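You operate a simulated robot arm through the tools that you are given. There is no shell and no other tool. Be economical: measure what you need, move in short steps, check, and stop when the job is done.

You are at the controls of a simulated two-armed robot. One attempt, no reset.

JOB
Take the purple funnel and put it on the short grey board. Open the inner left drawer, put the scrap from the bench beside the filling stand in the inside of the inner left drawer, then shut the drawer. Put the purple jar on the bench beside the scale away on the shelf under the end of the long bench. Turn the outlet regulator knob to off. Shut the outer left drawer. Turn the far speed knob to 25 mm/s. Open the wall cupboard door. Any order will do. Set down upright: purple jar.

Only the result counts: the job must be done as asked and must still hold three seconds after the hand-in. Knocking over, shifting, dropping, spilling or breaking anything else fails it.

ROBOT AND FRAMES
Two 7-joint arms with three-finger grippers on one trunk, on a base that drives. Base frame: it is fixed to the floor where the robot stands at the start and does not move with it; the origin is under the middle of the robot, x ahead of it, y to its left, z up; the surface under the hand at the start is at about z = 0.9. Lengths are in m, angles in rad, forces in N, time in s.
The left shoulder is at the start at [0.07, 0.146, 1.288], the right one opposite. With the tool pointing down near the work surface each hand reaches from about 0.26 to 0.68 m from the robot's upright axis, wherever it stands, measured 20 degrees to its own side. Places, roughly: far speed knob [0.4, 3.2, 0.8]; inner left drawer [0.5, 2.3, 0.8]; inside of the inner left drawer [0.6, 2.3, 0.7]; outer left drawer [0.3, 2.6, 0.8]; outlet regulator knob [-0.1, 2.5, 0.3]; purple funnel (7x7x7 cm) [0.5, -0.2, 0.4]; purple jar [0.5, 0.75, 1]; scrap (5x5x4 cm) [0.6, -0.1, 0.9]; shelf under the end of the long bench [0.5, -0.1, 0.4]; short grey board (19x11x1 cm) [-1.5, -1.1, 0.2]; wall cupboard door [-3.1, 5.1, 1.6]. Payload 2.2 kg a hand.
The TCP of each hand is the grasp point between the finger pads, 0.028 m short of the fingertips. In the tool frame z runs along the fingers and y along their closing line. The gripper opens to 0.102 m. The gripper's body begins 0.071 m behind the TCP.
Orientation is told as [roll, pitch, yaw] about the base's x, y, z axes, in that order, counted from this pose: with the fingers straight down and closing along the base's y, the tool's x points along the base's -x, its y along +y and its z along -z.

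CONTROLS
- The arms move only by the tool send_rows. It takes "left_moves", "right_moves" or both (then of equal length, played together; a hand with none holds still); each is a list of rows, each an object of numbers (a shift or turn left out is 0, a gripper value left out holds the last): "jaw": the opening in per cent of the stroke, from 0 (shut) to 100 (fully open); "dx", "dy", "dz": the shift along the base's x, y, z in units of 100 mm (1.0 is 100 mm); "ax", "ay", "az": the turn, a rotation vector about the base's x, y, z in units of 45 degrees (1.0 is 45 degrees). In form: [{"jaw": .., "dx": .., "dy": .., "dz": .., "ax": .., "ay": .., "az": ..}, ...]. A call has 1 to 8 rows; each row is the pose to reach, as a shift and turn from the pose commanded when the call began. A call with a number of a shift or a turn outside -1 to 1 is refused whole. A row lasts 0.2 s, in which the tool goes at most 0.05 m and 0.15 rad; a call with a longer step from one row to the next is refused whole, and so is a gripper value outside its range. Where a pose cannot be reached the arm comes as near as it can. A force on the tool above 40 N (or 10 N above the force at the start of the call, whichever is more), or a blocked arm, ends the call early, and 0.2 s more pass. Each finger halts on what it meets, pressing with about 33 N; the grip force reading is that of the motor and also rises with nothing between the fingers. The clock runs only during rows and for 0.2 s after the last one: add rows that repeat a pose to give the fingers time. The reply holds the time, the measured pose of the TCP, the force on the tool along the base axes, the opening and the grip force, in the units named above and with some noise, with the torque about the TCP (base axes, N m) and any sound that the robot's microphone picked up, and new pictures: "views" is both (left out), scene, wrist or none (wrist: the cameras of the hands that moved).
- Cameras (640 x 400 px; columns grow to the right, rows downward): "scene" is now at [0.1175, 0.0202, 1.4884]; the picture's right is [0.26, -0.97, 0.00], its down [-0.80, -0.21, -0.55] and it looks along [0.53, 0.14, -0.83] (base axes); focal length 258 px, centre (320, 200). "left" rides on the left gripper at [0.072, 0.038, -0.086] in its tool frame; the picture's right is [-0.46, 0.89, 0.00], its down [-0.60, -0.32, -0.73] and it looks along [-0.65, -0.34, 0.68] (tool axes); focal length 256 px, centre (320, 200). "right" rides on the right gripper at [0.069, 0.044, -0.086] in its tool frame; the picture's right is [-0.53, 0.85, 0.00], its down [-0.58, -0.36, -0.73] and it looks along [-0.62, -0.39, 0.68] (tool axes); focal length 256 px, centre (320, 200). There is no depth. A picture from a camera that has moved, and an enlarged one, comes with that camera's place and axes in the base frame and with its lens.
- move_column(by): slides the trunk up (or, below 0, down) by that many m; the arms and the scene camera ride with it, the base frame stays. It gives what a move gives, with no picture.
- drive_base(legs): drives the robot by 1 to 6 legs, each [ahead, left, turn to the left] in m, m and rad, along the robot's own axes; the way and the turn of a leg run together, so that a leg with both is an arc; at most 1.5 m and 3.142 rad a leg. The arms and the cameras ride along, it lands a little off, and it stops where it bumps. It gives what a move gives, and a new picture of the scene camera.
- aim_head(pan, tilt): turns the head with the scene camera to pan (to the left, within 1.501 rad either way) and tilt (down, from -0.506 to 1.204), counted from straight ahead of the robot. It gives what a move gives, and a new picture of the scene camera.
- inspect(camera, box): a new picture of the part [left, top, right, bottom] of that camera's present view, enlarged. The clock stands still meanwhile.
- job_done(): hands the job in; it is judged then, once.

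Go step by step. Nothing tells you exact positions but the pictures and the camera data: compare them with the known pose of the tool, close in by small moves and look again before you grip or let go. The budget is 186 turns and 260 pictures, counting those below and the enlarged ones. Unless the task says otherwise, let go and move clear before handing in.

The tools are called after "Call:" by a JSON object that holds its "api" and its "payload". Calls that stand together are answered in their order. send_rows: Moves the arms, as the interface text tells. Its arguments: {"type":"object","properties":{"left_moves":{"type":"array","items":{"type":"object","properties":{"jaw":{"type":"number"},"dx":{"type":"number"},"dy":{"type":"number"},"dz":{"type":"number"},"ax":{"type":"number"},"ay":{"type":"number"},"az":{"type":"number"}}}},"right_moves":{"type":"array","items":{"type":"object","properties":{"jaw":{"type":"number"},"dx":{"type":"number"},"dy":{"type":"number"},"dz":{"type":"number"},"ax":{"type":"number"},"ay":{"type":"number"},"az":{"type":"number"}}}},"views":{"type":"string","enum":["both","scene","wrist","none"]}},"required":[]} The other tools are called the same way: move_column (by) slides the trunk up or down; drive_base (legs) drives the base; aim_head (pan, tilt) turns the head that bears the scene camera; inspect (camera, box) takes an enlarged picture of a part of a camera's view; job_done () hands the job in.

At the start:

```text
time_s: 0.0
left_position: [0.4188, 0.3017, 1.1926]
left_ee_rot: [0.0, 0.0, -0.001]
left_contact_force: [-0.3, -0.6, 0.4]
left_ft_torque: [0.0, 0.01, -0.01]
left_width: 0.1023
left_gripper_force: 0.1
right_position: [0.506, -0.1382, 1.1943]
right_ee_rot: [0.0, 0.0, -0.001]
right_contact_force: [-1.0, 0.4, 0.4]
right_ft_torque: [0.0, 0.02, -0.04]
right_width: 0.1021
right_gripper_force: 0.1
trunk travel left (down, up): [-0.825, 0.115]
robot x, y, heading: [-0.001, 0.0037, 0.001]
head pan, tilt: [0.26, 0.984]
```

scene: 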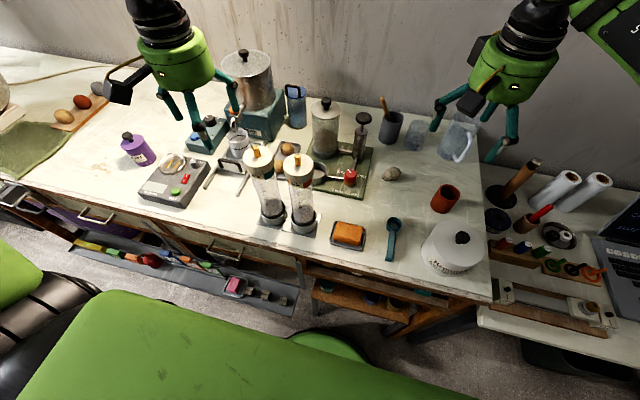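
right: 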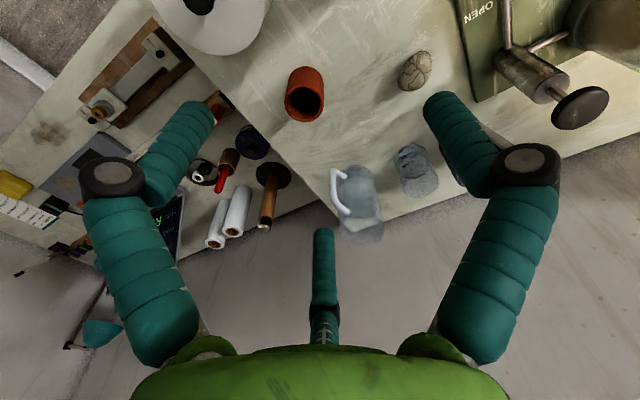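
left: 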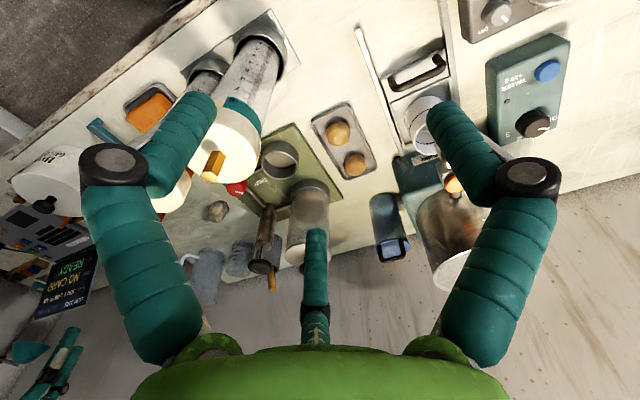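

I see the bench with the filling stand, a crumpled scrap right of it, and the purple jar left of the scale. I'll look around first.

Call:
{"api": "inspect", "payload": {"camera": "scene", "box": [200, 80, 520, 280]}}

Call:
{"api": "aim_head", "payload": {"pan": 1.3, "tilt": 0.5}}

Call:
{"api": "aim_head", "payload": {"pan": -1.3, "tilt": 0.6}}

```text
2.00 times, centred on (360, 180) of scene
camera zoom: at [0.1175, 0.0202, 1.4884], right [0.26, -0.97, 0.0], down [-0.8, -0.21, -0.55], along [0.53, 0.14, -0.83], focal length 517 px, centre (240, 240)
```

zoom: 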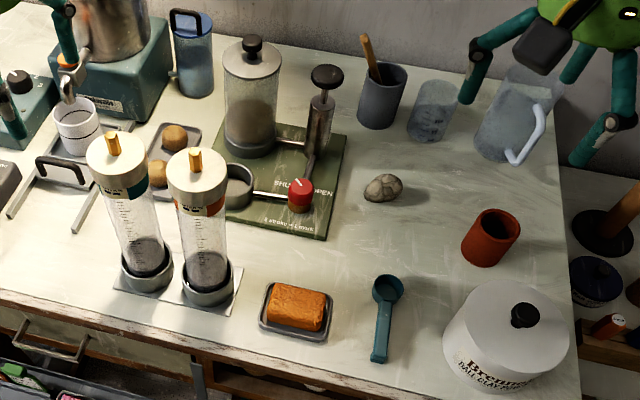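

```text
time_s: 1.3
left_position: [0.4207, 0.3015, 1.1923]
left_ee_rot: [0.001, -0.001, 0.0]
left_contact_force: [0.2, 0.6, -0.6]
left_ft_torque: [-0.01, 0.01, -0.02]
left_width: 0.1022
left_gripper_force: 0.2
right_position: [0.5055, -0.1386, 1.1948]
right_ee_rot: [-0.003, 0.0, -0.003]
right_contact_force: [-0.3, 0.7, -0.5]
right_ft_torque: [0.04, 0.0, -0.04]
right_width: 0.1017
right_gripper_force: 0.0
trunk travel left (down, up): [-0.825, 0.115]
robot x, y, heading: [-0.0013, 0.0033, 0.005]
head pan, tilt: [1.3, 0.499]
camera scene: at [0.0736, 0.0897, 1.5283], right [0.96, -0.27, 0.0], down [-0.13, -0.46, -0.88], along [0.24, 0.85, -0.48], focal length 258 px, centre (320, 200)
```

scene: 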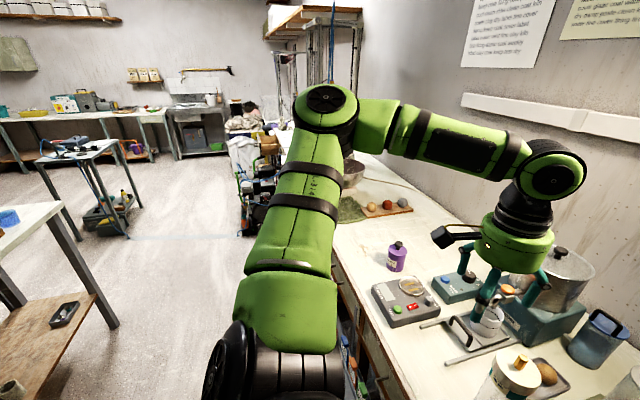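

```text
time_s: 3.6
left_position: [0.4206, 0.3015, 1.1907]
left_ee_rot: [-0.001, 0.001, 0.001]
left_contact_force: [-0.2, -0.3, 0.4]
left_ft_torque: [-0.02, 0.02, 0.01]
left_width: 0.1021
left_gripper_force: 0.2
right_position: [0.5053, -0.1388, 1.1946]
right_ee_rot: [-0.001, -0.001, -0.001]
right_contact_force: [-0.7, 0.2, -0.8]
right_ft_torque: [0.03, -0.02, -0.02]
right_width: 0.1019
right_gripper_force: 0.0
trunk travel left (down, up): [-0.825, 0.115]
robot x, y, heading: [-0.0007, 0.0, -0.0]
head pan, tilt: [-1.3, 0.6]
camera scene: at [0.0729, -0.0831, 1.5193], right [-0.96, -0.27, 0.0], down [-0.15, 0.54, -0.83], along [0.22, -0.8, -0.56], focal length 258 px, centre (320, 200)
```

scene: 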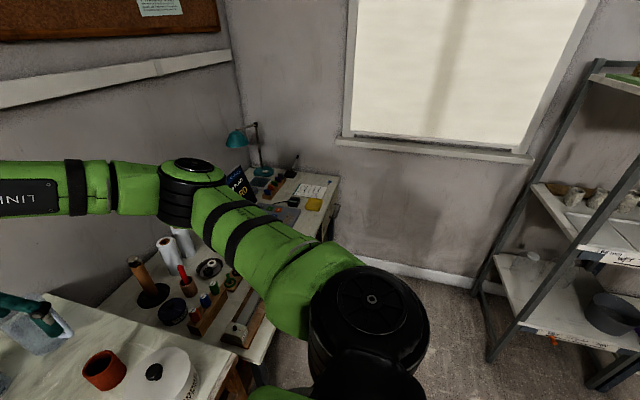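

The scrap lies near [0.62, -0.06, 0.92]. I move the right hand above it and look with its wrist camera.

Call:
{"api": "send_rows", "payload": {"right_moves": [{"dx": 0.4, "dy": 0.25, "jaw": 75}, {"dx": 0.8, "dy": 0.5}, {"dx": 1.0, "dy": 0.8, "dz": -0.3}, {"dx": 1.0, "dy": 0.8, "dz": -0.7}, {"dx": 1.0, "dy": 0.8, "dz": -1.0}, {"dx": 1.0, "dy": 0.8, "dz": -1.0}], "views": "wrist"}}

Call:
{"api": "aim_head", "payload": {"pan": -0.2, "tilt": 0.95}}

```text
time_s: 5.0
left_position: [0.4201, 0.3035, 1.1927]
left_ee_rot: [0.0, -0.001, 0.001]
left_contact_force: [-0.1, 0.3, 0.2]
left_ft_torque: [-0.04, -0.01, -0.03]
left_width: 0.1022
left_gripper_force: 0.1
right_position: [0.6025, -0.057, 1.0966]
right_ee_rot: [-0.001, -0.002, 0.0]
right_contact_force: [0.0, 0.6, 1.1]
right_ft_torque: [-0.05, 0.0, -0.02]
right_width: 0.0764
right_gripper_force: 0.1
trunk travel left (down, up): [-0.825, 0.115]
robot x, y, heading: [0.0006, -0.0013, 0.001]
head pan, tilt: [-1.3, 0.6]
camera right: at [0.5344, -0.0149, 1.1819], right [0.53, 0.84, 0.0], down [0.58, -0.36, 0.73], along [0.62, -0.39, -0.68], focal length 256 px, centre (320, 200)
```

right: 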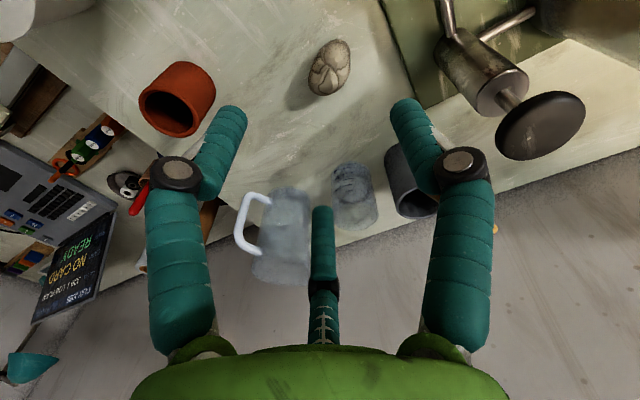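

```text
time_s: 6.3
left_position: [0.4198, 0.3021, 1.1919]
left_ee_rot: [0.0, 0.0, 0.0]
left_contact_force: [-0.3, 0.3, -0.4]
left_ft_torque: [-0.02, 0.02, 0.02]
left_width: 0.1021
left_gripper_force: 0.0
right_position: [0.6034, -0.0585, 1.097]
right_ee_rot: [-0.001, 0.0, -0.002]
right_contact_force: [0.0, 0.5, -0.1]
right_ft_torque: [0.0, 0.03, 0.0]
right_width: 0.0767
right_gripper_force: 0.1
trunk travel left (down, up): [-0.825, 0.115]
robot x, y, heading: [0.0013, 0.0048, -0.001]
head pan, tilt: [-0.201, 0.949]
camera scene: at [0.1204, -0.0125, 1.4909], right [-0.2, -0.98, 0.0], down [-0.8, 0.16, -0.58], along [0.57, -0.12, -0.81], focal length 258 px, centre (320, 200)
```

scene: 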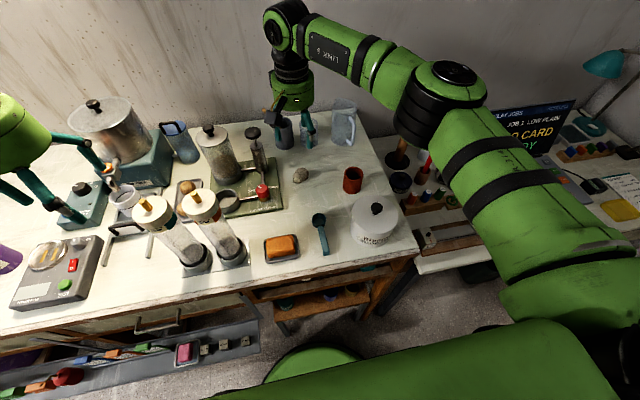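

The wrist view confirms the scrap at about [0.618, -0.057]. I go down over it.

Call:
{"api": "send_rows", "payload": {"right_moves": [{"dx": 0.15, "dz": -0.4}, {"dx": 0.15, "dz": -0.8}, {"dx": 0.15, "dz": -1.0}, {"dx": 0.15, "dz": -1.0}], "views": "wrist"}}

```text
time_s: 7.3
left_position: [0.4196, 0.3018, 1.1923]
left_ee_rot: [0.001, 0.002, -0.002]
left_contact_force: [-0.5, -0.7, 1.7]
left_ft_torque: [0.0, 0.01, -0.01]
left_width: 0.1017
left_gripper_force: 0.0
right_position: [0.6174, -0.0577, 0.9931]
right_ee_rot: [-0.002, 0.001, -0.002]
right_contact_force: [0.3, -0.6, -0.1]
right_ft_torque: [0.02, 0.02, 0.04]
right_width: 0.0765
right_gripper_force: 0.0
trunk travel left (down, up): [-0.825, 0.115]
robot x, y, heading: [0.0006, 0.0006, 0.001]
head pan, tilt: [-0.201, 0.949]
camera right: at [0.5494, -0.0144, 1.0792], right [0.54, 0.84, 0.0], down [0.58, -0.36, 0.73], along [0.62, -0.39, -0.68], focal length 256 px, centre (320, 200)
```

right: 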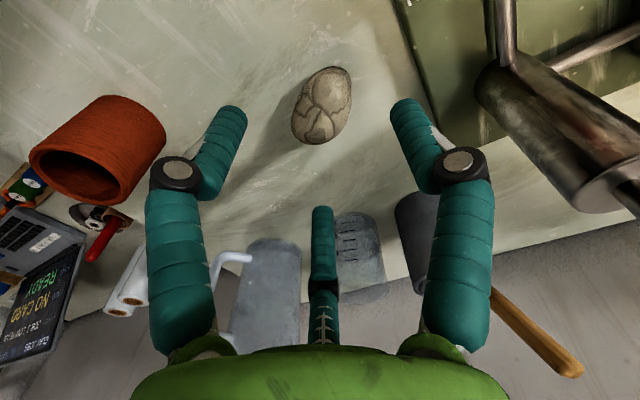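

Aligned; descending and gripping the scrap.

Call:
{"api": "send_rows", "payload": {"right_moves": [{"dz": -0.3}, {"dz": -0.58}, {"dz": -0.58, "jaw": 20}, {"dz": -0.58, "jaw": 20}, {"dz": -0.58, "jaw": 20}, {"dz": -0.3, "jaw": 20}, {"dz": 0.1, "jaw": 20}, {"dz": 0.5, "jaw": 20}], "views": "wrist"}}

```text
time_s: 9.2
left_position: [0.4198, 0.3022, 1.1923]
left_ee_rot: [0.0, 0.0, -0.002]
left_contact_force: [-0.2, -0.2, -0.2]
left_ft_torque: [0.01, -0.01, -0.03]
left_width: 0.1018
left_gripper_force: 0.1
right_position: [0.6277, -0.055, 1.0355]
right_ee_rot: [0.001, 0.002, -0.002]
right_contact_force: [-0.4, -0.3, -0.3]
right_ft_torque: [0.03, -0.02, 0.03]
right_width: 0.0364
right_gripper_force: 32.7
right hand out of reach, approached as far as the arm can: row 2, 3, 4, 5, 7, 8
trunk travel left (down, up): [-0.825, 0.115]
robot x, y, heading: [-0.0008, 0.001, 0.001]
head pan, tilt: [-0.201, 0.949]
camera right: at [0.5589, -0.013, 1.12], right [0.54, 0.84, 0.0], down [0.58, -0.37, 0.73], along [0.62, -0.39, -0.68], focal length 256 px, centre (320, 200)
```

right: 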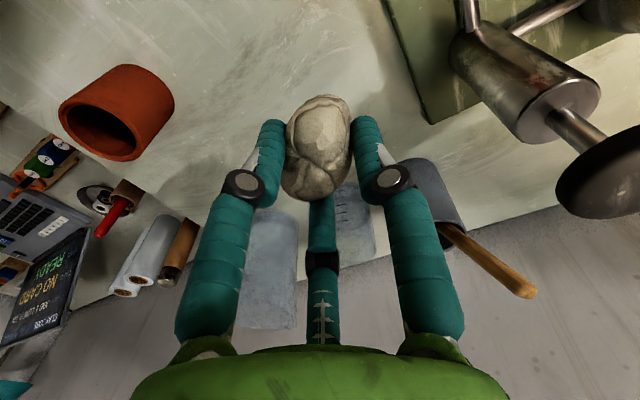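

The scrap is held. I lift and pull it back, then back the robot away to look over the left side.

Call:
{"api": "send_rows", "payload": {"right_moves": [{"dz": 0.4, "dx": -0.2}, {"dz": 0.8, "dx": -0.4}, {"dz": 1.0, "dx": -0.8, "dy": -0.3}, {"dz": 1.0, "dx": -1.0, "dy": -0.6}, {"dz": 1.0, "dx": -1.0, "dy": -1.0}], "views": "none"}}

Call:
{"api": "aim_head", "payload": {"pan": 0.9, "tilt": 0.6}}

Call:
{"api": "drive_base", "payload": {"legs": [[-0.6, 0, 0]]}}

```text
refused: row 3 steps farther than a row can; nothing moved
```

```text
time_s: 10.5
left_position: [0.42, 0.3007, 1.1924]
left_ee_rot: [-0.001, 0.001, 0.0]
left_contact_force: [-0.2, 0.6, 0.6]
left_ft_torque: [-0.03, 0.0, -0.01]
left_width: 0.1023
left_gripper_force: 0.0
right_position: [0.6281, -0.0564, 1.0341]
right_ee_rot: [-0.001, 0.002, -0.001]
right_contact_force: [0.1, -0.5, -0.5]
right_ft_torque: [0.0, -0.02, 0.0]
right_width: 0.0362
right_gripper_force: 32.7
trunk travel left (down, up): [-0.825, 0.115]
robot x, y, heading: [-0.002, -0.0002, -0.001]
head pan, tilt: [0.901, 0.6]
camera scene: at [0.1044, 0.0712, 1.5192], right [0.78, -0.62, 0.0], down [-0.35, -0.44, -0.82], along [0.51, 0.65, -0.57], focal length 258 px, centre (320, 200)
```

scene: 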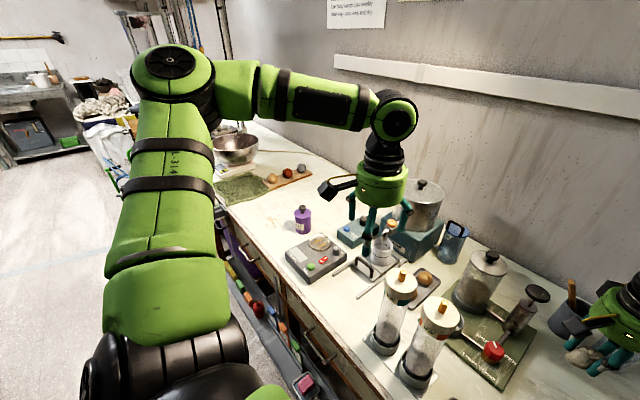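

```text
time_s: 13.9
left_position: [-0.1906, 0.3007, 1.1917]
left_ee_rot: [-0.001, 0.001, -0.005]
left_contact_force: [-0.3, 0.4, 0.6]
left_ft_torque: [0.01, 0.01, -0.02]
left_width: 0.1017
left_gripper_force: 0.0
right_position: [0.0145, -0.059, 1.0332]
right_ee_rot: [-0.003, 0.001, -0.007]
right_contact_force: [0.0, 0.3, -1.3]
right_ft_torque: [0.02, 0.04, -0.02]
right_width: 0.0363
right_gripper_force: 33.0
trunk travel left (down, up): [-0.825, 0.115]
robot x, y, heading: [-0.6163, 0.0091, -0.009]
head pan, tilt: [0.901, 0.6]
camera scene: at [-0.5085, 0.0728, 1.5191], right [0.78, -0.63, 0.0], down [-0.36, -0.44, -0.82], along [0.52, 0.64, -0.57], focal length 258 px, centre (320, 200)
```

scene: 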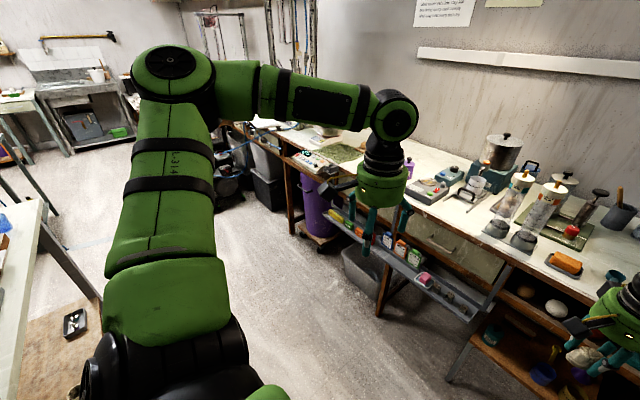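

The path back was clear. I tuck the right hand with the scrap and turn left to view the left area.

Call:
{"api": "send_rows", "payload": {"right_moves": [{"dz": 0.3, "dx": -0.2}, {"dz": 0.6, "dx": -0.4}, {"dz": 0.9, "dx": -0.7}, {"dz": 0.9, "dx": -1.0, "dy": -0.3}, {"dz": 0.9, "dx": -1.0, "dy": -0.7}], "views": "none"}}

Call:
{"api": "drive_base", "payload": {"legs": [[0, 0, 0.9]]}}

Call:
{"api": "aim_head", "payload": {"pan": 0.3, "tilt": 0.5}}

```text
time_s: 15.1
left_position: [-0.1925, 0.3004, 1.1923]
left_ee_rot: [0.001, 0.001, -0.006]
left_contact_force: [0.4, -0.1, 0.2]
left_ft_torque: [0.02, -0.01, 0.01]
left_width: 0.1021
left_gripper_force: 0.2
right_position: [0.0119, -0.0563, 1.1044]
right_ee_rot: [-0.001, 0.002, -0.007]
right_contact_force: [0.9, -0.4, -1.1]
right_ft_torque: [0.01, -0.01, 0.01]
right_width: 0.0361
right_gripper_force: 32.5
right hand out of reach, approached as far as the arm can: row 1, 2, 3, 4, 5
trunk travel left (down, up): [-0.825, 0.115]
robot x, y, heading: [-0.6154, 0.0001, -0.007]
head pan, tilt: [0.901, 0.6]
```

```text
time_s: 17.9
left_position: [-0.5903, 0.5191, 1.1923]
left_ee_rot: [0.0, 0.0, 0.902]
left_contact_force: [0.1, -0.1, -0.8]
left_ft_torque: [0.01, 0.0, -0.03]
left_width: 0.1016
left_gripper_force: 0.1
right_position: [-0.1835, 0.4607, 1.1042]
right_ee_rot: [-0.002, 0.001, 0.904]
right_contact_force: [0.4, 0.9, -0.4]
right_ft_torque: [0.03, 0.05, -0.03]
right_width: 0.0359
right_gripper_force: 33.0
trunk travel left (down, up): [-0.825, 0.115]
robot x, y, heading: [-0.6156, 0.0004, 0.903]
head pan, tilt: [0.901, 0.6]
camera scene: at [-0.6043, 0.1295, 1.5193], right [0.97, 0.23, 0.0], down [0.13, -0.55, -0.83], along [-0.19, 0.8, -0.56], focal length 258 px, centre (320, 200)
```

scene: 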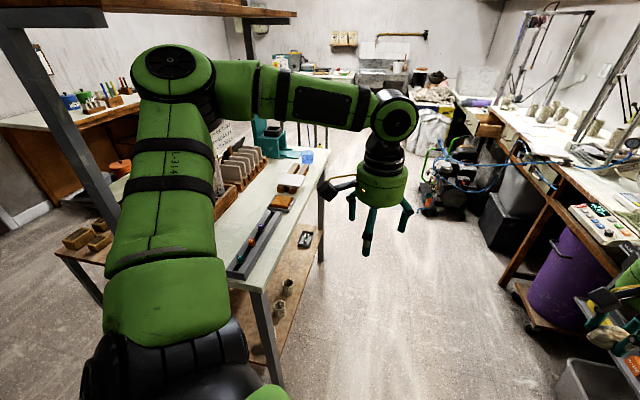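

```text
time_s: 18.9
left_position: [-0.592, 0.5187, 1.193]
left_ee_rot: [0.0, -0.002, 0.902]
left_contact_force: [-0.2, -0.5, 0.3]
left_ft_torque: [-0.01, 0.0, 0.0]
left_width: 0.1019
left_gripper_force: 0.1
right_position: [-0.1844, 0.4615, 1.1046]
right_ee_rot: [-0.001, 0.003, 0.901]
right_contact_force: [0.6, 0.4, -0.9]
right_ft_torque: [-0.01, -0.04, 0.02]
right_width: 0.0362
right_gripper_force: 32.9
trunk travel left (down, up): [-0.825, 0.115]
robot x, y, heading: [-0.6164, -0.0024, 0.902]
head pan, tilt: [0.3, 0.499]
camera scene: at [-0.5519, 0.1286, 1.5283], right [0.93, -0.36, 0.0], down [-0.17, -0.45, -0.88], along [0.31, 0.82, -0.48], focal length 258 px, centre (320, 200)
```

scene: 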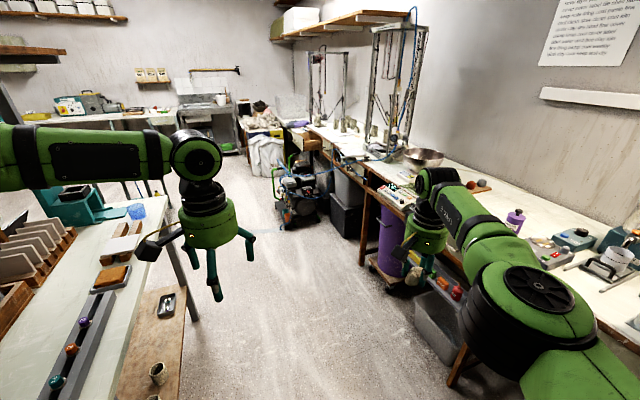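

I see the compressor with the regulator ahead, with the left drawers beside it. I pull the right hand in a little and check reach.

Call:
{"api": "send_rows", "payload": {"right_moves": [{"dx": -0.25, "dy": -0.3}, {"dx": -0.5, "dy": -0.6}, {"dx": -0.75, "dy": -0.9, "dz": 0.2}, {"dx": -0.8, "dy": -1.0, "dz": 0.6}, {"dx": -0.8, "dy": -1.0, "dz": 0.8}], "views": "none"}}

Call:
{"api": "drive_base", "payload": {"legs": [[0, 0, 0.668], [0.9, 0, 0]]}}

Call:
{"api": "aim_head", "payload": {"pan": -0.35, "tilt": 0.55}}

```text
time_s: 20.1
left_position: [-0.5891, 0.5208, 1.192]
left_ee_rot: [0.002, 0.002, 0.906]
left_contact_force: [0.7, 1.5, 0.0]
left_ft_torque: [-0.02, 0.06, 0.01]
left_width: 0.102
left_gripper_force: 0.0
right_position: [-0.2275, 0.4677, 1.1897]
right_ee_rot: [0.001, 0.007, 0.901]
right_contact_force: [0.9, -0.3, -1.5]
right_ft_torque: [-0.02, 0.03, -0.06]
right_width: 0.0361
right_gripper_force: 33.3
right hand out of reach, approached as far as the arm can: row 1, 2, 3, 4, 5
trunk travel left (down, up): [-0.825, 0.115]
robot x, y, heading: [-0.6171, 0.0007, 0.905]
head pan, tilt: [0.3, 0.499]
```

```text
time_s: 26.7
left_position: [-0.8806, 1.3542, 1.193]
left_ee_rot: [0.0, 0.0, 1.533]
left_contact_force: [-1.1, -0.2, 0.1]
left_ft_torque: [-0.03, 0.01, 0.03]
left_width: 0.102
left_gripper_force: 0.1
right_position: [-0.5562, 1.5253, 1.1898]
right_ee_rot: [-0.002, 0.003, 1.533]
right_contact_force: [0.0, -0.7, -0.5]
right_ft_torque: [0.01, 0.03, 0.01]
right_width: 0.0358
right_gripper_force: 33.4
trunk travel left (down, up): [-0.825, 0.115]
robot x, y, heading: [-0.596, 0.9226, 1.532]
head pan, tilt: [0.3, 0.499]
camera scene: at [-0.6171, 1.0634, 1.5284], right [0.97, 0.26, 0.0], down [0.12, -0.46, -0.88], along [-0.23, 0.85, -0.48], focal length 258 px, centre (320, 200)
```

scene: 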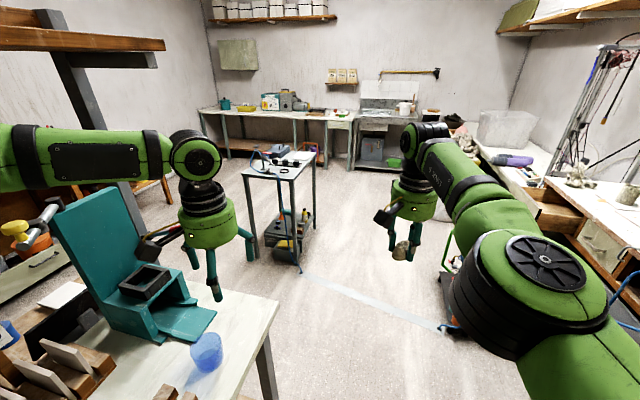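

```text
time_s: 27.7
left_position: [-0.8812, 1.3553, 1.1931]
left_ee_rot: [0.0, 0.001, 1.534]
left_contact_force: [-0.1, -0.2, 0.3]
left_ft_torque: [0.02, 0.02, 0.03]
left_width: 0.102
left_gripper_force: 0.1
right_position: [-0.5566, 1.5259, 1.1912]
right_ee_rot: [-0.002, 0.003, 1.532]
right_contact_force: [0.1, -0.3, -1.2]
right_ft_torque: [0.01, -0.01, -0.01]
right_width: 0.0358
right_gripper_force: 32.9
trunk travel left (down, up): [-0.825, 0.115]
robot x, y, heading: [-0.5938, 0.9223, 1.531]
head pan, tilt: [-0.351, 0.55]
camera scene: at [-0.5595, 1.0592, 1.5238], right [0.93, -0.38, 0.0], down [-0.2, -0.48, -0.85], along [0.32, 0.79, -0.52], focal length 258 px, centre (320, 200)
```

scene: 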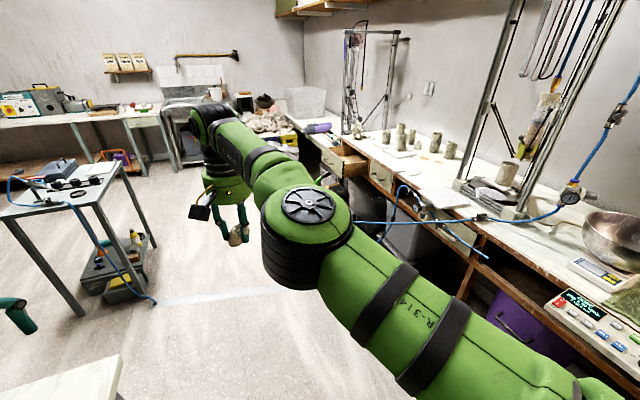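

The right arm blocks the view and is near its reach limit. I pull it in towards the robot.

Call:
{"api": "send_rows", "payload": {"right_moves": [{"dy": -0.4}, {"dy": -0.8, "dx": 0.1}, {"dy": -1.0, "dx": 0.4}, {"dy": -1.0, "dx": 0.8}, {"dy": -1.0, "dx": 1.0}], "views": "none"}}

Call:
{"api": "send_rows", "payload": {"right_moves": [{"dy": -0.4}, {"dy": -0.8}, {"dy": -1.0, "dx": 0.2}], "views": "scene"}}

```text
time_s: 28.9
left_position: [-0.8802, 1.3542, 1.1936]
left_ee_rot: [0.0, 0.0, 1.534]
left_contact_force: [-0.2, -1.1, -0.1]
left_ft_torque: [0.0, 0.01, -0.01]
left_width: 0.102
left_gripper_force: 0.1
right_position: [-0.5425, 1.529, 1.1971]
right_ee_rot: [-0.002, 0.005, 1.533]
right_contact_force: [0.1, 0.5, -0.3]
right_ft_torque: [0.04, -0.04, 0.0]
right_width: 0.0357
right_gripper_force: 32.7
right hand out of reach, approached as far as the arm can: row 1, 2, 3, 4, 5
trunk travel left (down, up): [-0.825, 0.115]
robot x, y, heading: [-0.5956, 0.9216, 1.528]
head pan, tilt: [-0.351, 0.55]
```

```text
time_s: 29.7
left_position: [-0.8804, 1.3548, 1.1925]
left_ee_rot: [0.0, -0.001, 1.535]
left_contact_force: [0.3, -0.1, -0.1]
left_ft_torque: [0.0, 0.04, -0.01]
left_width: 0.1021
left_gripper_force: 0.0
right_position: [-0.5474, 1.5252, 1.2041]
right_ee_rot: [-0.004, 0.006, 1.532]
right_contact_force: [0.2, -0.3, -0.8]
right_ft_torque: [-0.01, -0.01, 0.0]
right_width: 0.0359
right_gripper_force: 33.8
right hand out of reach, approached as far as the arm can: row 1, 2, 3
trunk travel left (down, up): [-0.825, 0.115]
robot x, y, heading: [-0.5919, 0.9235, 1.533]
head pan, tilt: [-0.351, 0.55]
camera scene: at [-0.5595, 1.0594, 1.5238], right [0.93, -0.38, 0.0], down [-0.2, -0.48, -0.85], along [0.32, 0.79, -0.52], focal length 258 px, centre (320, 200)
```

scene: 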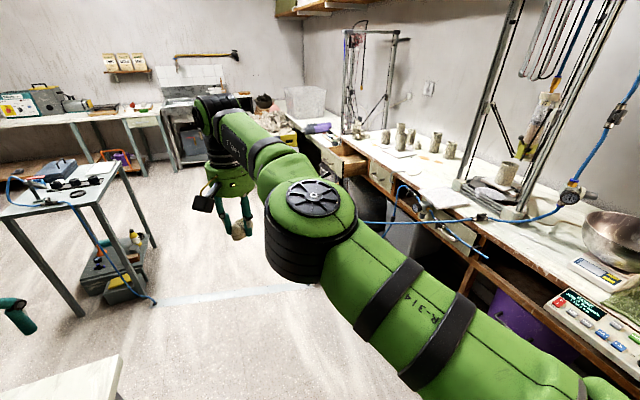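

The arm reports a limit in every row. I test small single motions (up/turn) to free it.

Call:
{"api": "send_rows", "payload": {"right_moves": [{"az": -0.15}, {"az": -0.3}, {"az": -0.3}], "views": "none"}}

Call:
{"api": "send_rows", "payload": {"right_moves": [{"dx": 0.4}, {"dx": 0.8}, {"dx": 0.8}], "views": "none"}}

Call:
{"api": "send_rows", "payload": {"right_moves": [{"dz": -0.4}, {"dz": -0.8}, {"dz": -0.8}], "views": "none"}}

```text
time_s: 30.5
left_position: [-0.8795, 1.3536, 1.1928]
left_ee_rot: [0.001, -0.001, 1.536]
left_contact_force: [0.1, -0.7, 0.4]
left_ft_torque: [0.03, 0.04, 0.0]
left_width: 0.1019
left_gripper_force: 0.1
right_position: [-0.5468, 1.5262, 1.2007]
right_ee_rot: [-0.001, 0.002, 1.295]
right_contact_force: [0.4, -0.1, -0.4]
right_ft_torque: [0.0, 0.02, -0.03]
right_width: 0.0355
right_gripper_force: 33.0
trunk travel left (down, up): [-0.825, 0.115]
robot x, y, heading: [-0.5915, 0.9231, 1.531]
head pan, tilt: [-0.351, 0.55]
```

```text
time_s: 31.3
left_position: [-0.8818, 1.3538, 1.1924]
left_ee_rot: [-0.001, 0.0, 1.535]
left_contact_force: [0.1, -0.6, 0.1]
left_ft_torque: [0.07, 0.0, 0.0]
left_width: 0.1019
left_gripper_force: 0.1
right_position: [-0.4695, 1.5434, 1.2036]
right_ee_rot: [-0.002, 0.005, 1.296]
right_contact_force: [-0.5, -0.9, -1.6]
right_ft_torque: [0.03, -0.04, -0.02]
right_width: 0.0357
right_gripper_force: 33.3
right hand out of reach, approached as far as the arm can: row 1, 2, 3
trunk travel left (down, up): [-0.825, 0.115]
robot x, y, heading: [-0.5956, 0.9235, 1.537]
head pan, tilt: [-0.351, 0.55]
```

```text
time_s: 32.1
left_position: [-0.8809, 1.3539, 1.1932]
left_ee_rot: [-0.001, 0.0, 1.534]
left_contact_force: [-0.5, 0.4, 0.1]
left_ft_torque: [-0.03, 0.03, 0.01]
left_width: 0.102
left_gripper_force: 0.1
right_position: [-0.4726, 1.5553, 1.1226]
right_ee_rot: [-0.002, 0.003, 1.296]
right_contact_force: [-0.7, -1.0, -1.2]
right_ft_torque: [0.02, 0.0, 0.0]
right_width: 0.0357
right_gripper_force: 33.1
right hand out of reach, approached as far as the arm can: row 1, 2, 3
trunk travel left (down, up): [-0.825, 0.115]
robot x, y, heading: [-0.5973, 0.9249, 1.533]
head pan, tilt: [-0.351, 0.55]
```

Turning clockwise frees it, so a wrist joint was at its stop. I turn it further and then pull it in.

Call:
{"api": "send_rows", "payload": {"right_moves": [{"az": -0.18}, {"az": -0.36}, {"az": -0.54}, {"az": -0.7, "dy": -0.4}, {"az": -0.7, "dy": -0.8}, {"az": -0.7, "dy": -1.0, "dx": 0.3, "dz": 0.3}, {"az": -0.7, "dy": -1.0, "dx": 0.6, "dz": 0.6}, {"az": -0.7, "dy": -1.0, "dx": 1.0, "dz": 0.7}], "views": "none"}}

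Call:
{"api": "send_rows", "payload": {"right_moves": [{"dy": -0.4}, {"dy": -0.8}, {"dy": -1.0}], "views": "scene"}}

```text
time_s: 33.9
left_position: [-0.8781, 1.3546, 1.1944]
left_ee_rot: [0.003, 0.001, 1.532]
left_contact_force: [0.2, -0.5, 0.5]
left_ft_torque: [0.05, 0.04, 0.03]
left_width: 0.1019
left_gripper_force: 0.1
right_position: [-0.3954, 1.5464, 1.2193]
right_ee_rot: [-0.002, 0.006, 0.746]
right_contact_force: [-1.3, -0.5, -2.2]
right_ft_torque: [0.03, -0.05, -0.01]
right_width: 0.0358
right_gripper_force: 33.5
right hand out of reach, approached as far as the arm can: row 4, 5, 6, 7, 8
trunk travel left (down, up): [-0.825, 0.115]
robot x, y, heading: [-0.5929, 0.9255, 1.534]
head pan, tilt: [-0.351, 0.55]
```

```text
time_s: 34.7
left_position: [-0.8811, 1.3551, 1.1929]
left_ee_rot: [0.0, -0.001, 1.534]
left_contact_force: [0.0, -0.3, 0.9]
left_ft_torque: [-0.04, 0.01, -0.02]
left_width: 0.102
left_gripper_force: 0.0
right_position: [-0.3999, 1.5428, 1.2331]
right_ee_rot: [-0.004, 0.004, 0.746]
right_contact_force: [0.3, 0.4, -1.5]
right_ft_torque: [0.03, 0.02, -0.01]
right_width: 0.0357
right_gripper_force: 32.5
right hand out of reach, approached as far as the arm can: row 1, 2, 3
trunk travel left (down, up): [-0.825, 0.115]
robot x, y, heading: [-0.5952, 0.925, 1.531]
head pan, tilt: [-0.351, 0.55]
camera scene: at [-0.5595, 1.0592, 1.5238], right [0.93, -0.38, 0.0], down [-0.2, -0.48, -0.85], along [0.32, 0.79, -0.52], focal length 258 px, centre (320, 200)
```

scene: 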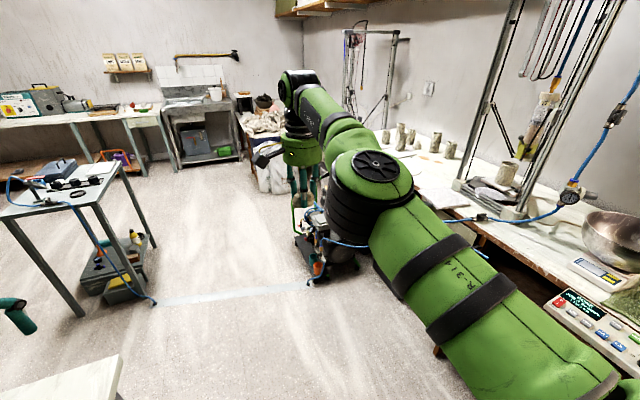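

Pulling in is blocked though the arm is not stretched, so some joint is at a stop. I test tilting the fingers forward and moving sideways.

Call:
{"api": "send_rows", "payload": {"right_moves": [{"ax": 0.18}, {"ax": 0.36}, {"ax": 0.54}, {"ax": 0.54}], "views": "none"}}

Call:
{"api": "send_rows", "payload": {"right_moves": [{"dx": 0.4}, {"dx": 0.8}, {"dx": 1.0}, {"dx": 1.0, "dy": -0.4}, {"dx": 1.0, "dy": -0.8}, {"dx": 1.0, "dy": -1.0}], "views": "none"}}

```text
time_s: 35.7
left_position: [-0.8806, 1.354, 1.1926]
left_ee_rot: [-0.001, 0.001, 1.535]
left_contact_force: [-0.1, 1.0, 0.5]
left_ft_torque: [0.0, 0.03, 0.04]
left_width: 0.1021
left_gripper_force: 0.1
right_position: [-0.3966, 1.6106, 1.2509]
right_ee_rot: [0.244, -0.218, 0.718]
right_contact_force: [0.4, -0.3, -0.5]
right_ft_torque: [-0.02, 0.0, 0.01]
right_width: 0.0356
right_gripper_force: 32.9
right hand out of reach, approached as far as the arm can: row 1, 2, 3, 4
trunk travel left (down, up): [-0.825, 0.115]
robot x, y, heading: [-0.5947, 0.9255, 1.534]
head pan, tilt: [-0.351, 0.55]
```

```text
time_s: 37.1
left_position: [-0.8817, 1.3543, 1.1923]
left_ee_rot: [-0.003, -0.001, 1.535]
left_contact_force: [0.5, 0.2, -0.7]
left_ft_torque: [0.01, -0.05, -0.02]
left_width: 0.1022
left_gripper_force: 0.0
right_position: [-0.2943, 1.508, 1.255]
right_ee_rot: [0.242, -0.219, 0.719]
right_contact_force: [-0.1, 0.4, -0.6]
right_ft_torque: [0.01, -0.03, -0.02]
right_width: 0.0356
right_gripper_force: 32.7
right hand out of reach, approached as far as the arm can: row 3
trunk travel left (down, up): [-0.825, 0.115]
robot x, y, heading: [-0.5912, 0.9201, 1.534]
head pan, tilt: [-0.351, 0.55]
```

It is free now. I pull in more and set the hand level again.

Call:
{"api": "send_rows", "payload": {"right_moves": [{"dy": -0.4}, {"dy": -0.8}, {"dy": -1.0, "ax": -0.15}, {"dy": -1.0, "ax": -0.3}, {"dy": -1.0, "ax": -0.42}], "views": "scene"}}

```text
time_s: 38.3
left_position: [-0.8818, 1.3547, 1.192]
left_ee_rot: [0.001, 0.001, 1.534]
left_contact_force: [0.3, -0.1, -0.1]
left_ft_torque: [0.02, 0.01, 0.0]
left_width: 0.1022
left_gripper_force: 0.2
right_position: [-0.295, 1.4079, 1.254]
right_ee_rot: [-0.004, 0.007, 0.747]
right_contact_force: [0.9, -0.5, -1.1]
right_ft_torque: [-0.01, -0.03, -0.01]
right_width: 0.036
right_gripper_force: 33.5
trunk travel left (down, up): [-0.825, 0.115]
robot x, y, heading: [-0.5954, 0.9247, 1.534]
head pan, tilt: [-0.351, 0.55]
camera scene: at [-0.5598, 1.059, 1.5238], right [0.93, -0.38, 0.0], down [-0.2, -0.48, -0.85], along [0.32, 0.79, -0.52], focal length 258 px, centre (320, 200)
```

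scene: 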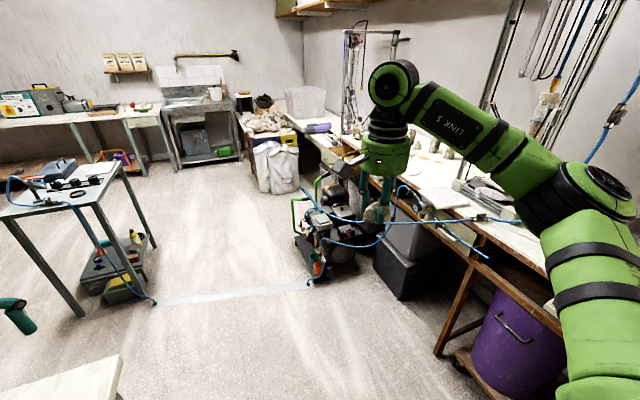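

Now the view is clearer. I zoom on the drawers and the compressor.

Call:
{"api": "inspect", "payload": {"camera": "scene", "box": [230, 90, 550, 290]}}

Call:
{"api": "inspect", "payload": {"camera": "scene", "box": [290, 140, 390, 290]}}

```text
2.00 times, centred on (390, 190) of scene
camera zoom: at [-0.5598, 1.059, 1.5238], right [0.93, -0.38, 0.0], down [-0.2, -0.48, -0.85], along [0.32, 0.79, -0.52], focal length 517 px, centre (180, 220)
```

zoom: 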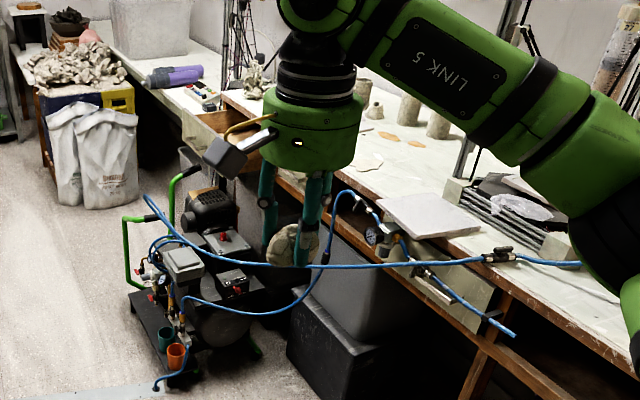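

```text
2.67 times, centred on (340, 215) of scene
camera zoom: at [-0.5598, 1.059, 1.5238], right [0.93, -0.38, 0.0], down [-0.2, -0.48, -0.85], along [0.32, 0.79, -0.52], focal length 689 px, centre (267, 160)
```

zoom: 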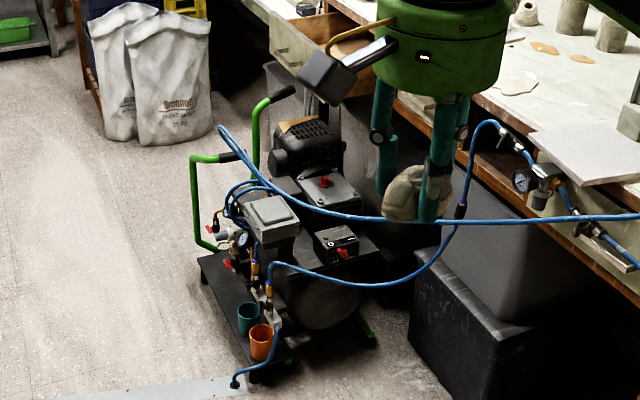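

The drawers sit behind the compressor, with hoses between. I drive closer for a better view.

Call:
{"api": "drive_base", "payload": {"legs": [[0.65, 0, 0], [0, 0, -1.0]]}}

Call:
{"api": "aim_head", "payload": {"pan": 0.2, "tilt": 0.65}}

```text
time_s: 44.5
left_position: [-0.3576, 2.0539, 1.1925]
left_ee_rot: [0.001, -0.001, 0.526]
left_contact_force: [0.1, -0.2, 1.0]
left_ft_torque: [0.02, 0.01, 0.02]
left_width: 0.1019
left_gripper_force: 0.0
right_position: [0.002, 1.586, 1.2525]
right_ee_rot: [-0.003, 0.004, -0.261]
right_contact_force: [-0.5, -0.1, -1.0]
right_ft_torque: [-0.01, -0.03, 0.0]
right_width: 0.0356
right_gripper_force: 33.6
trunk travel left (down, up): [-0.825, 0.115]
robot x, y, heading: [-0.5697, 1.5856, 0.525]
head pan, tilt: [-0.351, 0.55]
camera scene: at [-0.4386, 1.6256, 1.5238], right [0.17, -0.98, 0.0], down [-0.51, -0.09, -0.85], along [0.84, 0.15, -0.52], focal length 258 px, centre (320, 200)
```

scene: 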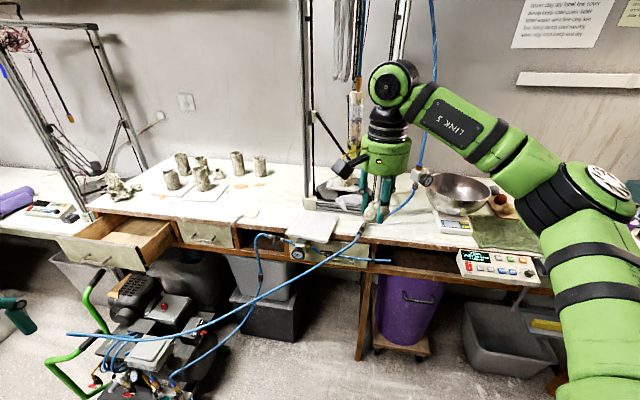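

```text
time_s: 45.5
left_position: [-0.3564, 2.0537, 1.1925]
left_ee_rot: [-0.001, -0.001, 0.524]
left_contact_force: [-0.6, 0.7, -0.6]
left_ft_torque: [0.01, 0.0, 0.01]
left_width: 0.1021
left_gripper_force: 0.1
right_position: [0.0014, 1.5856, 1.2533]
right_ee_rot: [-0.003, 0.004, -0.263]
right_contact_force: [0.3, 1.0, -1.2]
right_ft_torque: [0.0, -0.01, 0.02]
right_width: 0.0355
right_gripper_force: 32.8
trunk travel left (down, up): [-0.825, 0.115]
robot x, y, heading: [-0.5673, 1.5795, 0.528]
head pan, tilt: [0.201, 0.649]
camera scene: at [-0.4617, 1.667, 1.515], right [0.66, -0.75, 0.0], down [-0.45, -0.4, -0.8], along [0.6, 0.53, -0.6], focal length 258 px, centre (320, 200)
```

scene: 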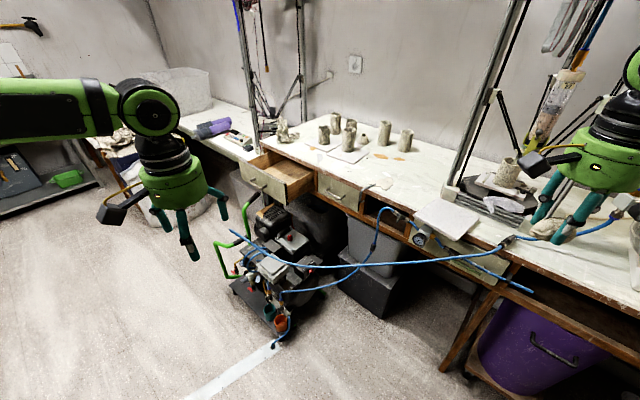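

I see it now: the outer left drawer stands open, the inner left drawer beside it is shut, and a hose sags low in front. I drive to about (-0.28, 1.92) and look closely at the handle.

Call:
{"api": "drive_base", "payload": {"legs": [[0.4, 0.14, 0]]}}

Call:
{"api": "aim_head", "payload": {"pan": 0.0, "tilt": 0.9}}

```text
time_s: 48.1
left_position: [-0.0866, 2.383, 1.1939]
left_ee_rot: [0.0, -0.002, 0.539]
left_contact_force: [0.6, -0.2, -0.3]
left_ft_torque: [0.01, 0.04, 0.04]
left_width: 0.1021
left_gripper_force: 0.1
right_position: [0.2794, 1.9178, 1.2539]
right_ee_rot: [-0.001, 0.002, -0.248]
right_contact_force: [-0.4, 0.5, -0.4]
right_ft_torque: [0.04, -0.02, 0.01]
right_width: 0.0353
right_gripper_force: 33.0
trunk travel left (down, up): [-0.825, 0.115]
robot x, y, heading: [-0.2909, 1.9078, 0.541]
head pan, tilt: [0.201, 0.649]
camera scene: at [-0.1853, 1.9938, 1.5152], right [0.67, -0.74, 0.0], down [-0.45, -0.41, -0.8], along [0.59, 0.54, -0.6], focal length 258 px, centre (320, 200)
```

scene: 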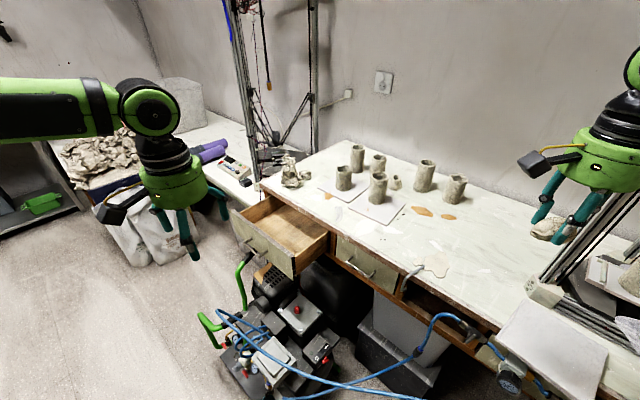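

```text
time_s: 48.9
left_position: [-0.085, 2.3838, 1.1913]
left_ee_rot: [-0.001, -0.001, 0.54]
left_contact_force: [0.2, 0.4, -0.4]
left_ft_torque: [-0.02, 0.02, 0.0]
left_width: 0.1019
left_gripper_force: 0.1
right_position: [0.2806, 1.9202, 1.2524]
right_ee_rot: [-0.003, 0.006, -0.249]
right_contact_force: [-0.2, 0.5, -0.8]
right_ft_torque: [-0.02, -0.04, 0.0]
right_width: 0.0354
right_gripper_force: 32.8
trunk travel left (down, up): [-0.825, 0.115]
robot x, y, heading: [-0.2921, 1.9129, 0.54]
head pan, tilt: [0.0, 0.901]
camera scene: at [-0.1829, 1.9762, 1.4945], right [0.51, -0.86, 0.0], down [-0.67, -0.4, -0.62], along [0.53, 0.32, -0.78], focal length 258 px, centre (320, 200)
```

scene: 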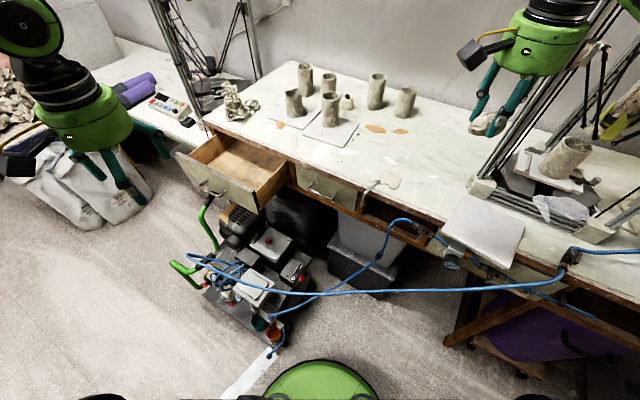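

Call:
{"api": "inspect", "payload": {"camera": "scene", "box": [270, 140, 430, 240]}}

Call:
{"api": "inspect", "payload": {"camera": "scene", "box": [160, 190, 320, 350]}}

```text
4.00 times, centred on (350, 190) of scene
camera zoom: at [-0.1829, 1.9762, 1.4945], right [0.51, -0.86, 0.0], down [-0.67, -0.4, -0.62], along [0.53, 0.32, -0.78], focal length 1034 px, centre (200, 240)
```

zoom: 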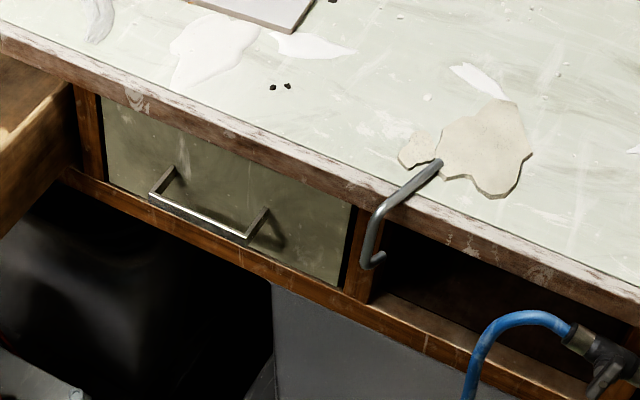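

```text
2.50 times, centred on (240, 270) of scene
camera zoom: at [-0.1829, 1.9762, 1.4945], right [0.51, -0.86, 0.0], down [-0.67, -0.4, -0.62], along [0.53, 0.32, -0.78], focal length 646 px, centre (520, 25)
```

zoom: 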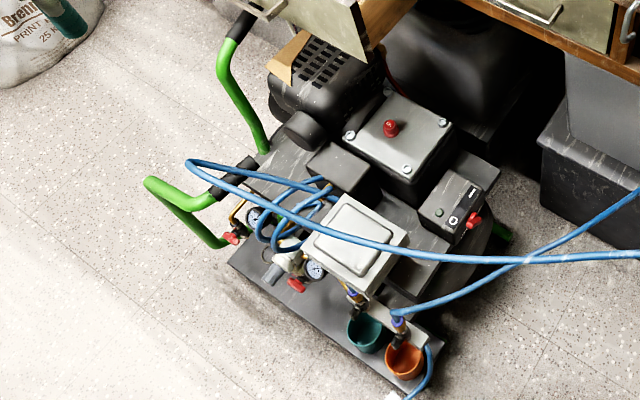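

The inner drawer has a bow handle with its bar near [0.307, 2.274, 0.80]. I'll hook it with the closed left fingers from above, so I bring the left hand over it with yaw 0 and a slight tilt.

Call:
{"api": "send_rows", "payload": {"left_moves": [{"az": -0.18, "dx": 0.3, "jaw": 0}, {"az": -0.36, "dx": 0.6}, {"az": -0.54, "dx": 0.9}, {"az": -0.69, "dx": 1.0, "dy": -0.3}, {"az": -0.69, "dx": 1.0, "dy": -0.7}, {"az": -0.69, "dx": 1.0, "dy": -1.0}], "views": "none"}}

Call:
{"api": "send_rows", "payload": {"left_moves": [{"ay": -0.17, "dx": 0.3}, {"ay": -0.33, "dx": 0.6}, {"ay": -0.33, "dx": 1.0}, {"ay": -0.33, "dx": 1.0, "dz": -0.4}, {"ay": -0.33, "dx": 1.0, "dz": -0.6}], "views": "none"}}

Call:
{"api": "send_rows", "payload": {"left_moves": [{"dx": 0.3}, {"dx": 0.6}, {"dx": 1.0}, {"dx": 1.0, "dz": -0.4}, {"dx": 1.0, "dz": -0.8}, {"dx": 1.0, "dz": -0.8}], "views": "both"}}

```text
time_s: 50.3
left_position: [0.0153, 2.2834, 1.194]
left_ee_rot: [0.002, -0.001, -0.004]
left_contact_force: [-0.4, 0.5, 0.0]
left_ft_torque: [0.03, -0.01, -0.02]
left_width: 0.0019
left_gripper_force: 31.6
right_position: [0.2802, 1.92, 1.2529]
right_ee_rot: [-0.004, 0.006, -0.248]
right_contact_force: [-0.4, 0.7, -0.4]
right_ft_torque: [-0.02, 0.04, 0.01]
right_width: 0.0354
right_gripper_force: 32.7
trunk travel left (down, up): [-0.825, 0.115]
robot x, y, heading: [-0.2871, 1.9099, 0.537]
head pan, tilt: [0.0, 0.901]
```

```text
time_s: 51.5
left_position: [0.1137, 2.2854, 1.1326]
left_ee_rot: [0.001, -0.261, -0.002]
left_contact_force: [0.0, -0.7, 0.9]
left_ft_torque: [-0.01, -0.01, 0.02]
left_width: 0.002
left_gripper_force: 31.2
right_position: [0.2798, 1.9195, 1.2539]
right_ee_rot: [-0.001, 0.003, -0.248]
right_contact_force: [-0.5, 0.7, -1.0]
right_ft_torque: [0.02, -0.03, 0.01]
right_width: 0.0353
right_gripper_force: 32.6
trunk travel left (down, up): [-0.825, 0.115]
robot x, y, heading: [-0.2897, 1.9096, 0.54]
head pan, tilt: [0.0, 0.901]
```

```text
time_s: 52.9
left_position: [0.1132, 2.3115, 1.0913]
left_ee_rot: [0.002, -0.262, -0.003]
left_contact_force: [0.3, 0.0, 1.1]
left_ft_torque: [0.02, 0.0, -0.01]
left_width: 0.0021
left_gripper_force: 31.6
left hand out of reach, approached as far as the arm can: row 1, 2, 3, 4, 5, 6
right_position: [0.2801, 1.9205, 1.2526]
right_ee_rot: [-0.003, 0.006, -0.248]
right_contact_force: [0.7, 0.4, -1.1]
right_ft_torque: [0.02, 0.03, 0.0]
right_width: 0.0354
right_gripper_force: 32.6
trunk travel left (down, up): [-0.825, 0.115]
robot x, y, heading: [-0.291, 1.9111, 0.538]
head pan, tilt: [0.0, 0.901]
camera scene: at [-0.1833, 1.9754, 1.4945], right [0.51, -0.86, 0.0], down [-0.67, -0.4, -0.62], along [0.53, 0.32, -0.78], focal length 258 px, centre (320, 200)
camera left: at [0.0218, 2.3491, 1.1548], right [0.45, 0.88, 0.12], down [0.39, -0.32, 0.86], along [0.8, -0.34, -0.49], focal length 256 px, centre (320, 200)
```

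scene: 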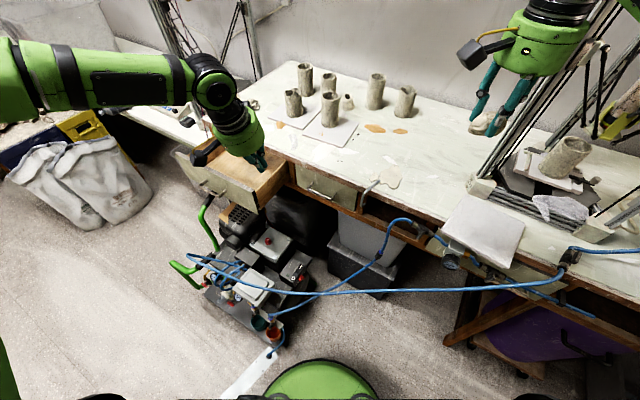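
left: 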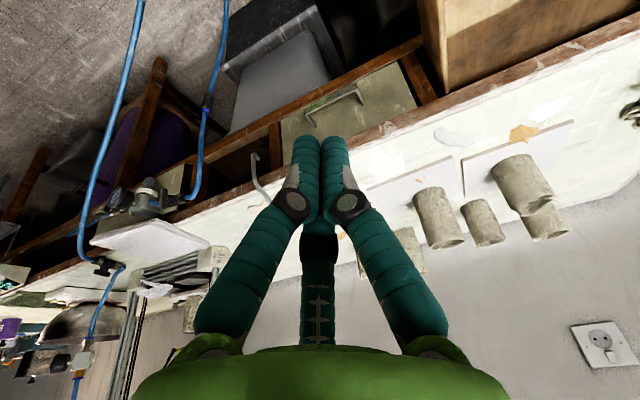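

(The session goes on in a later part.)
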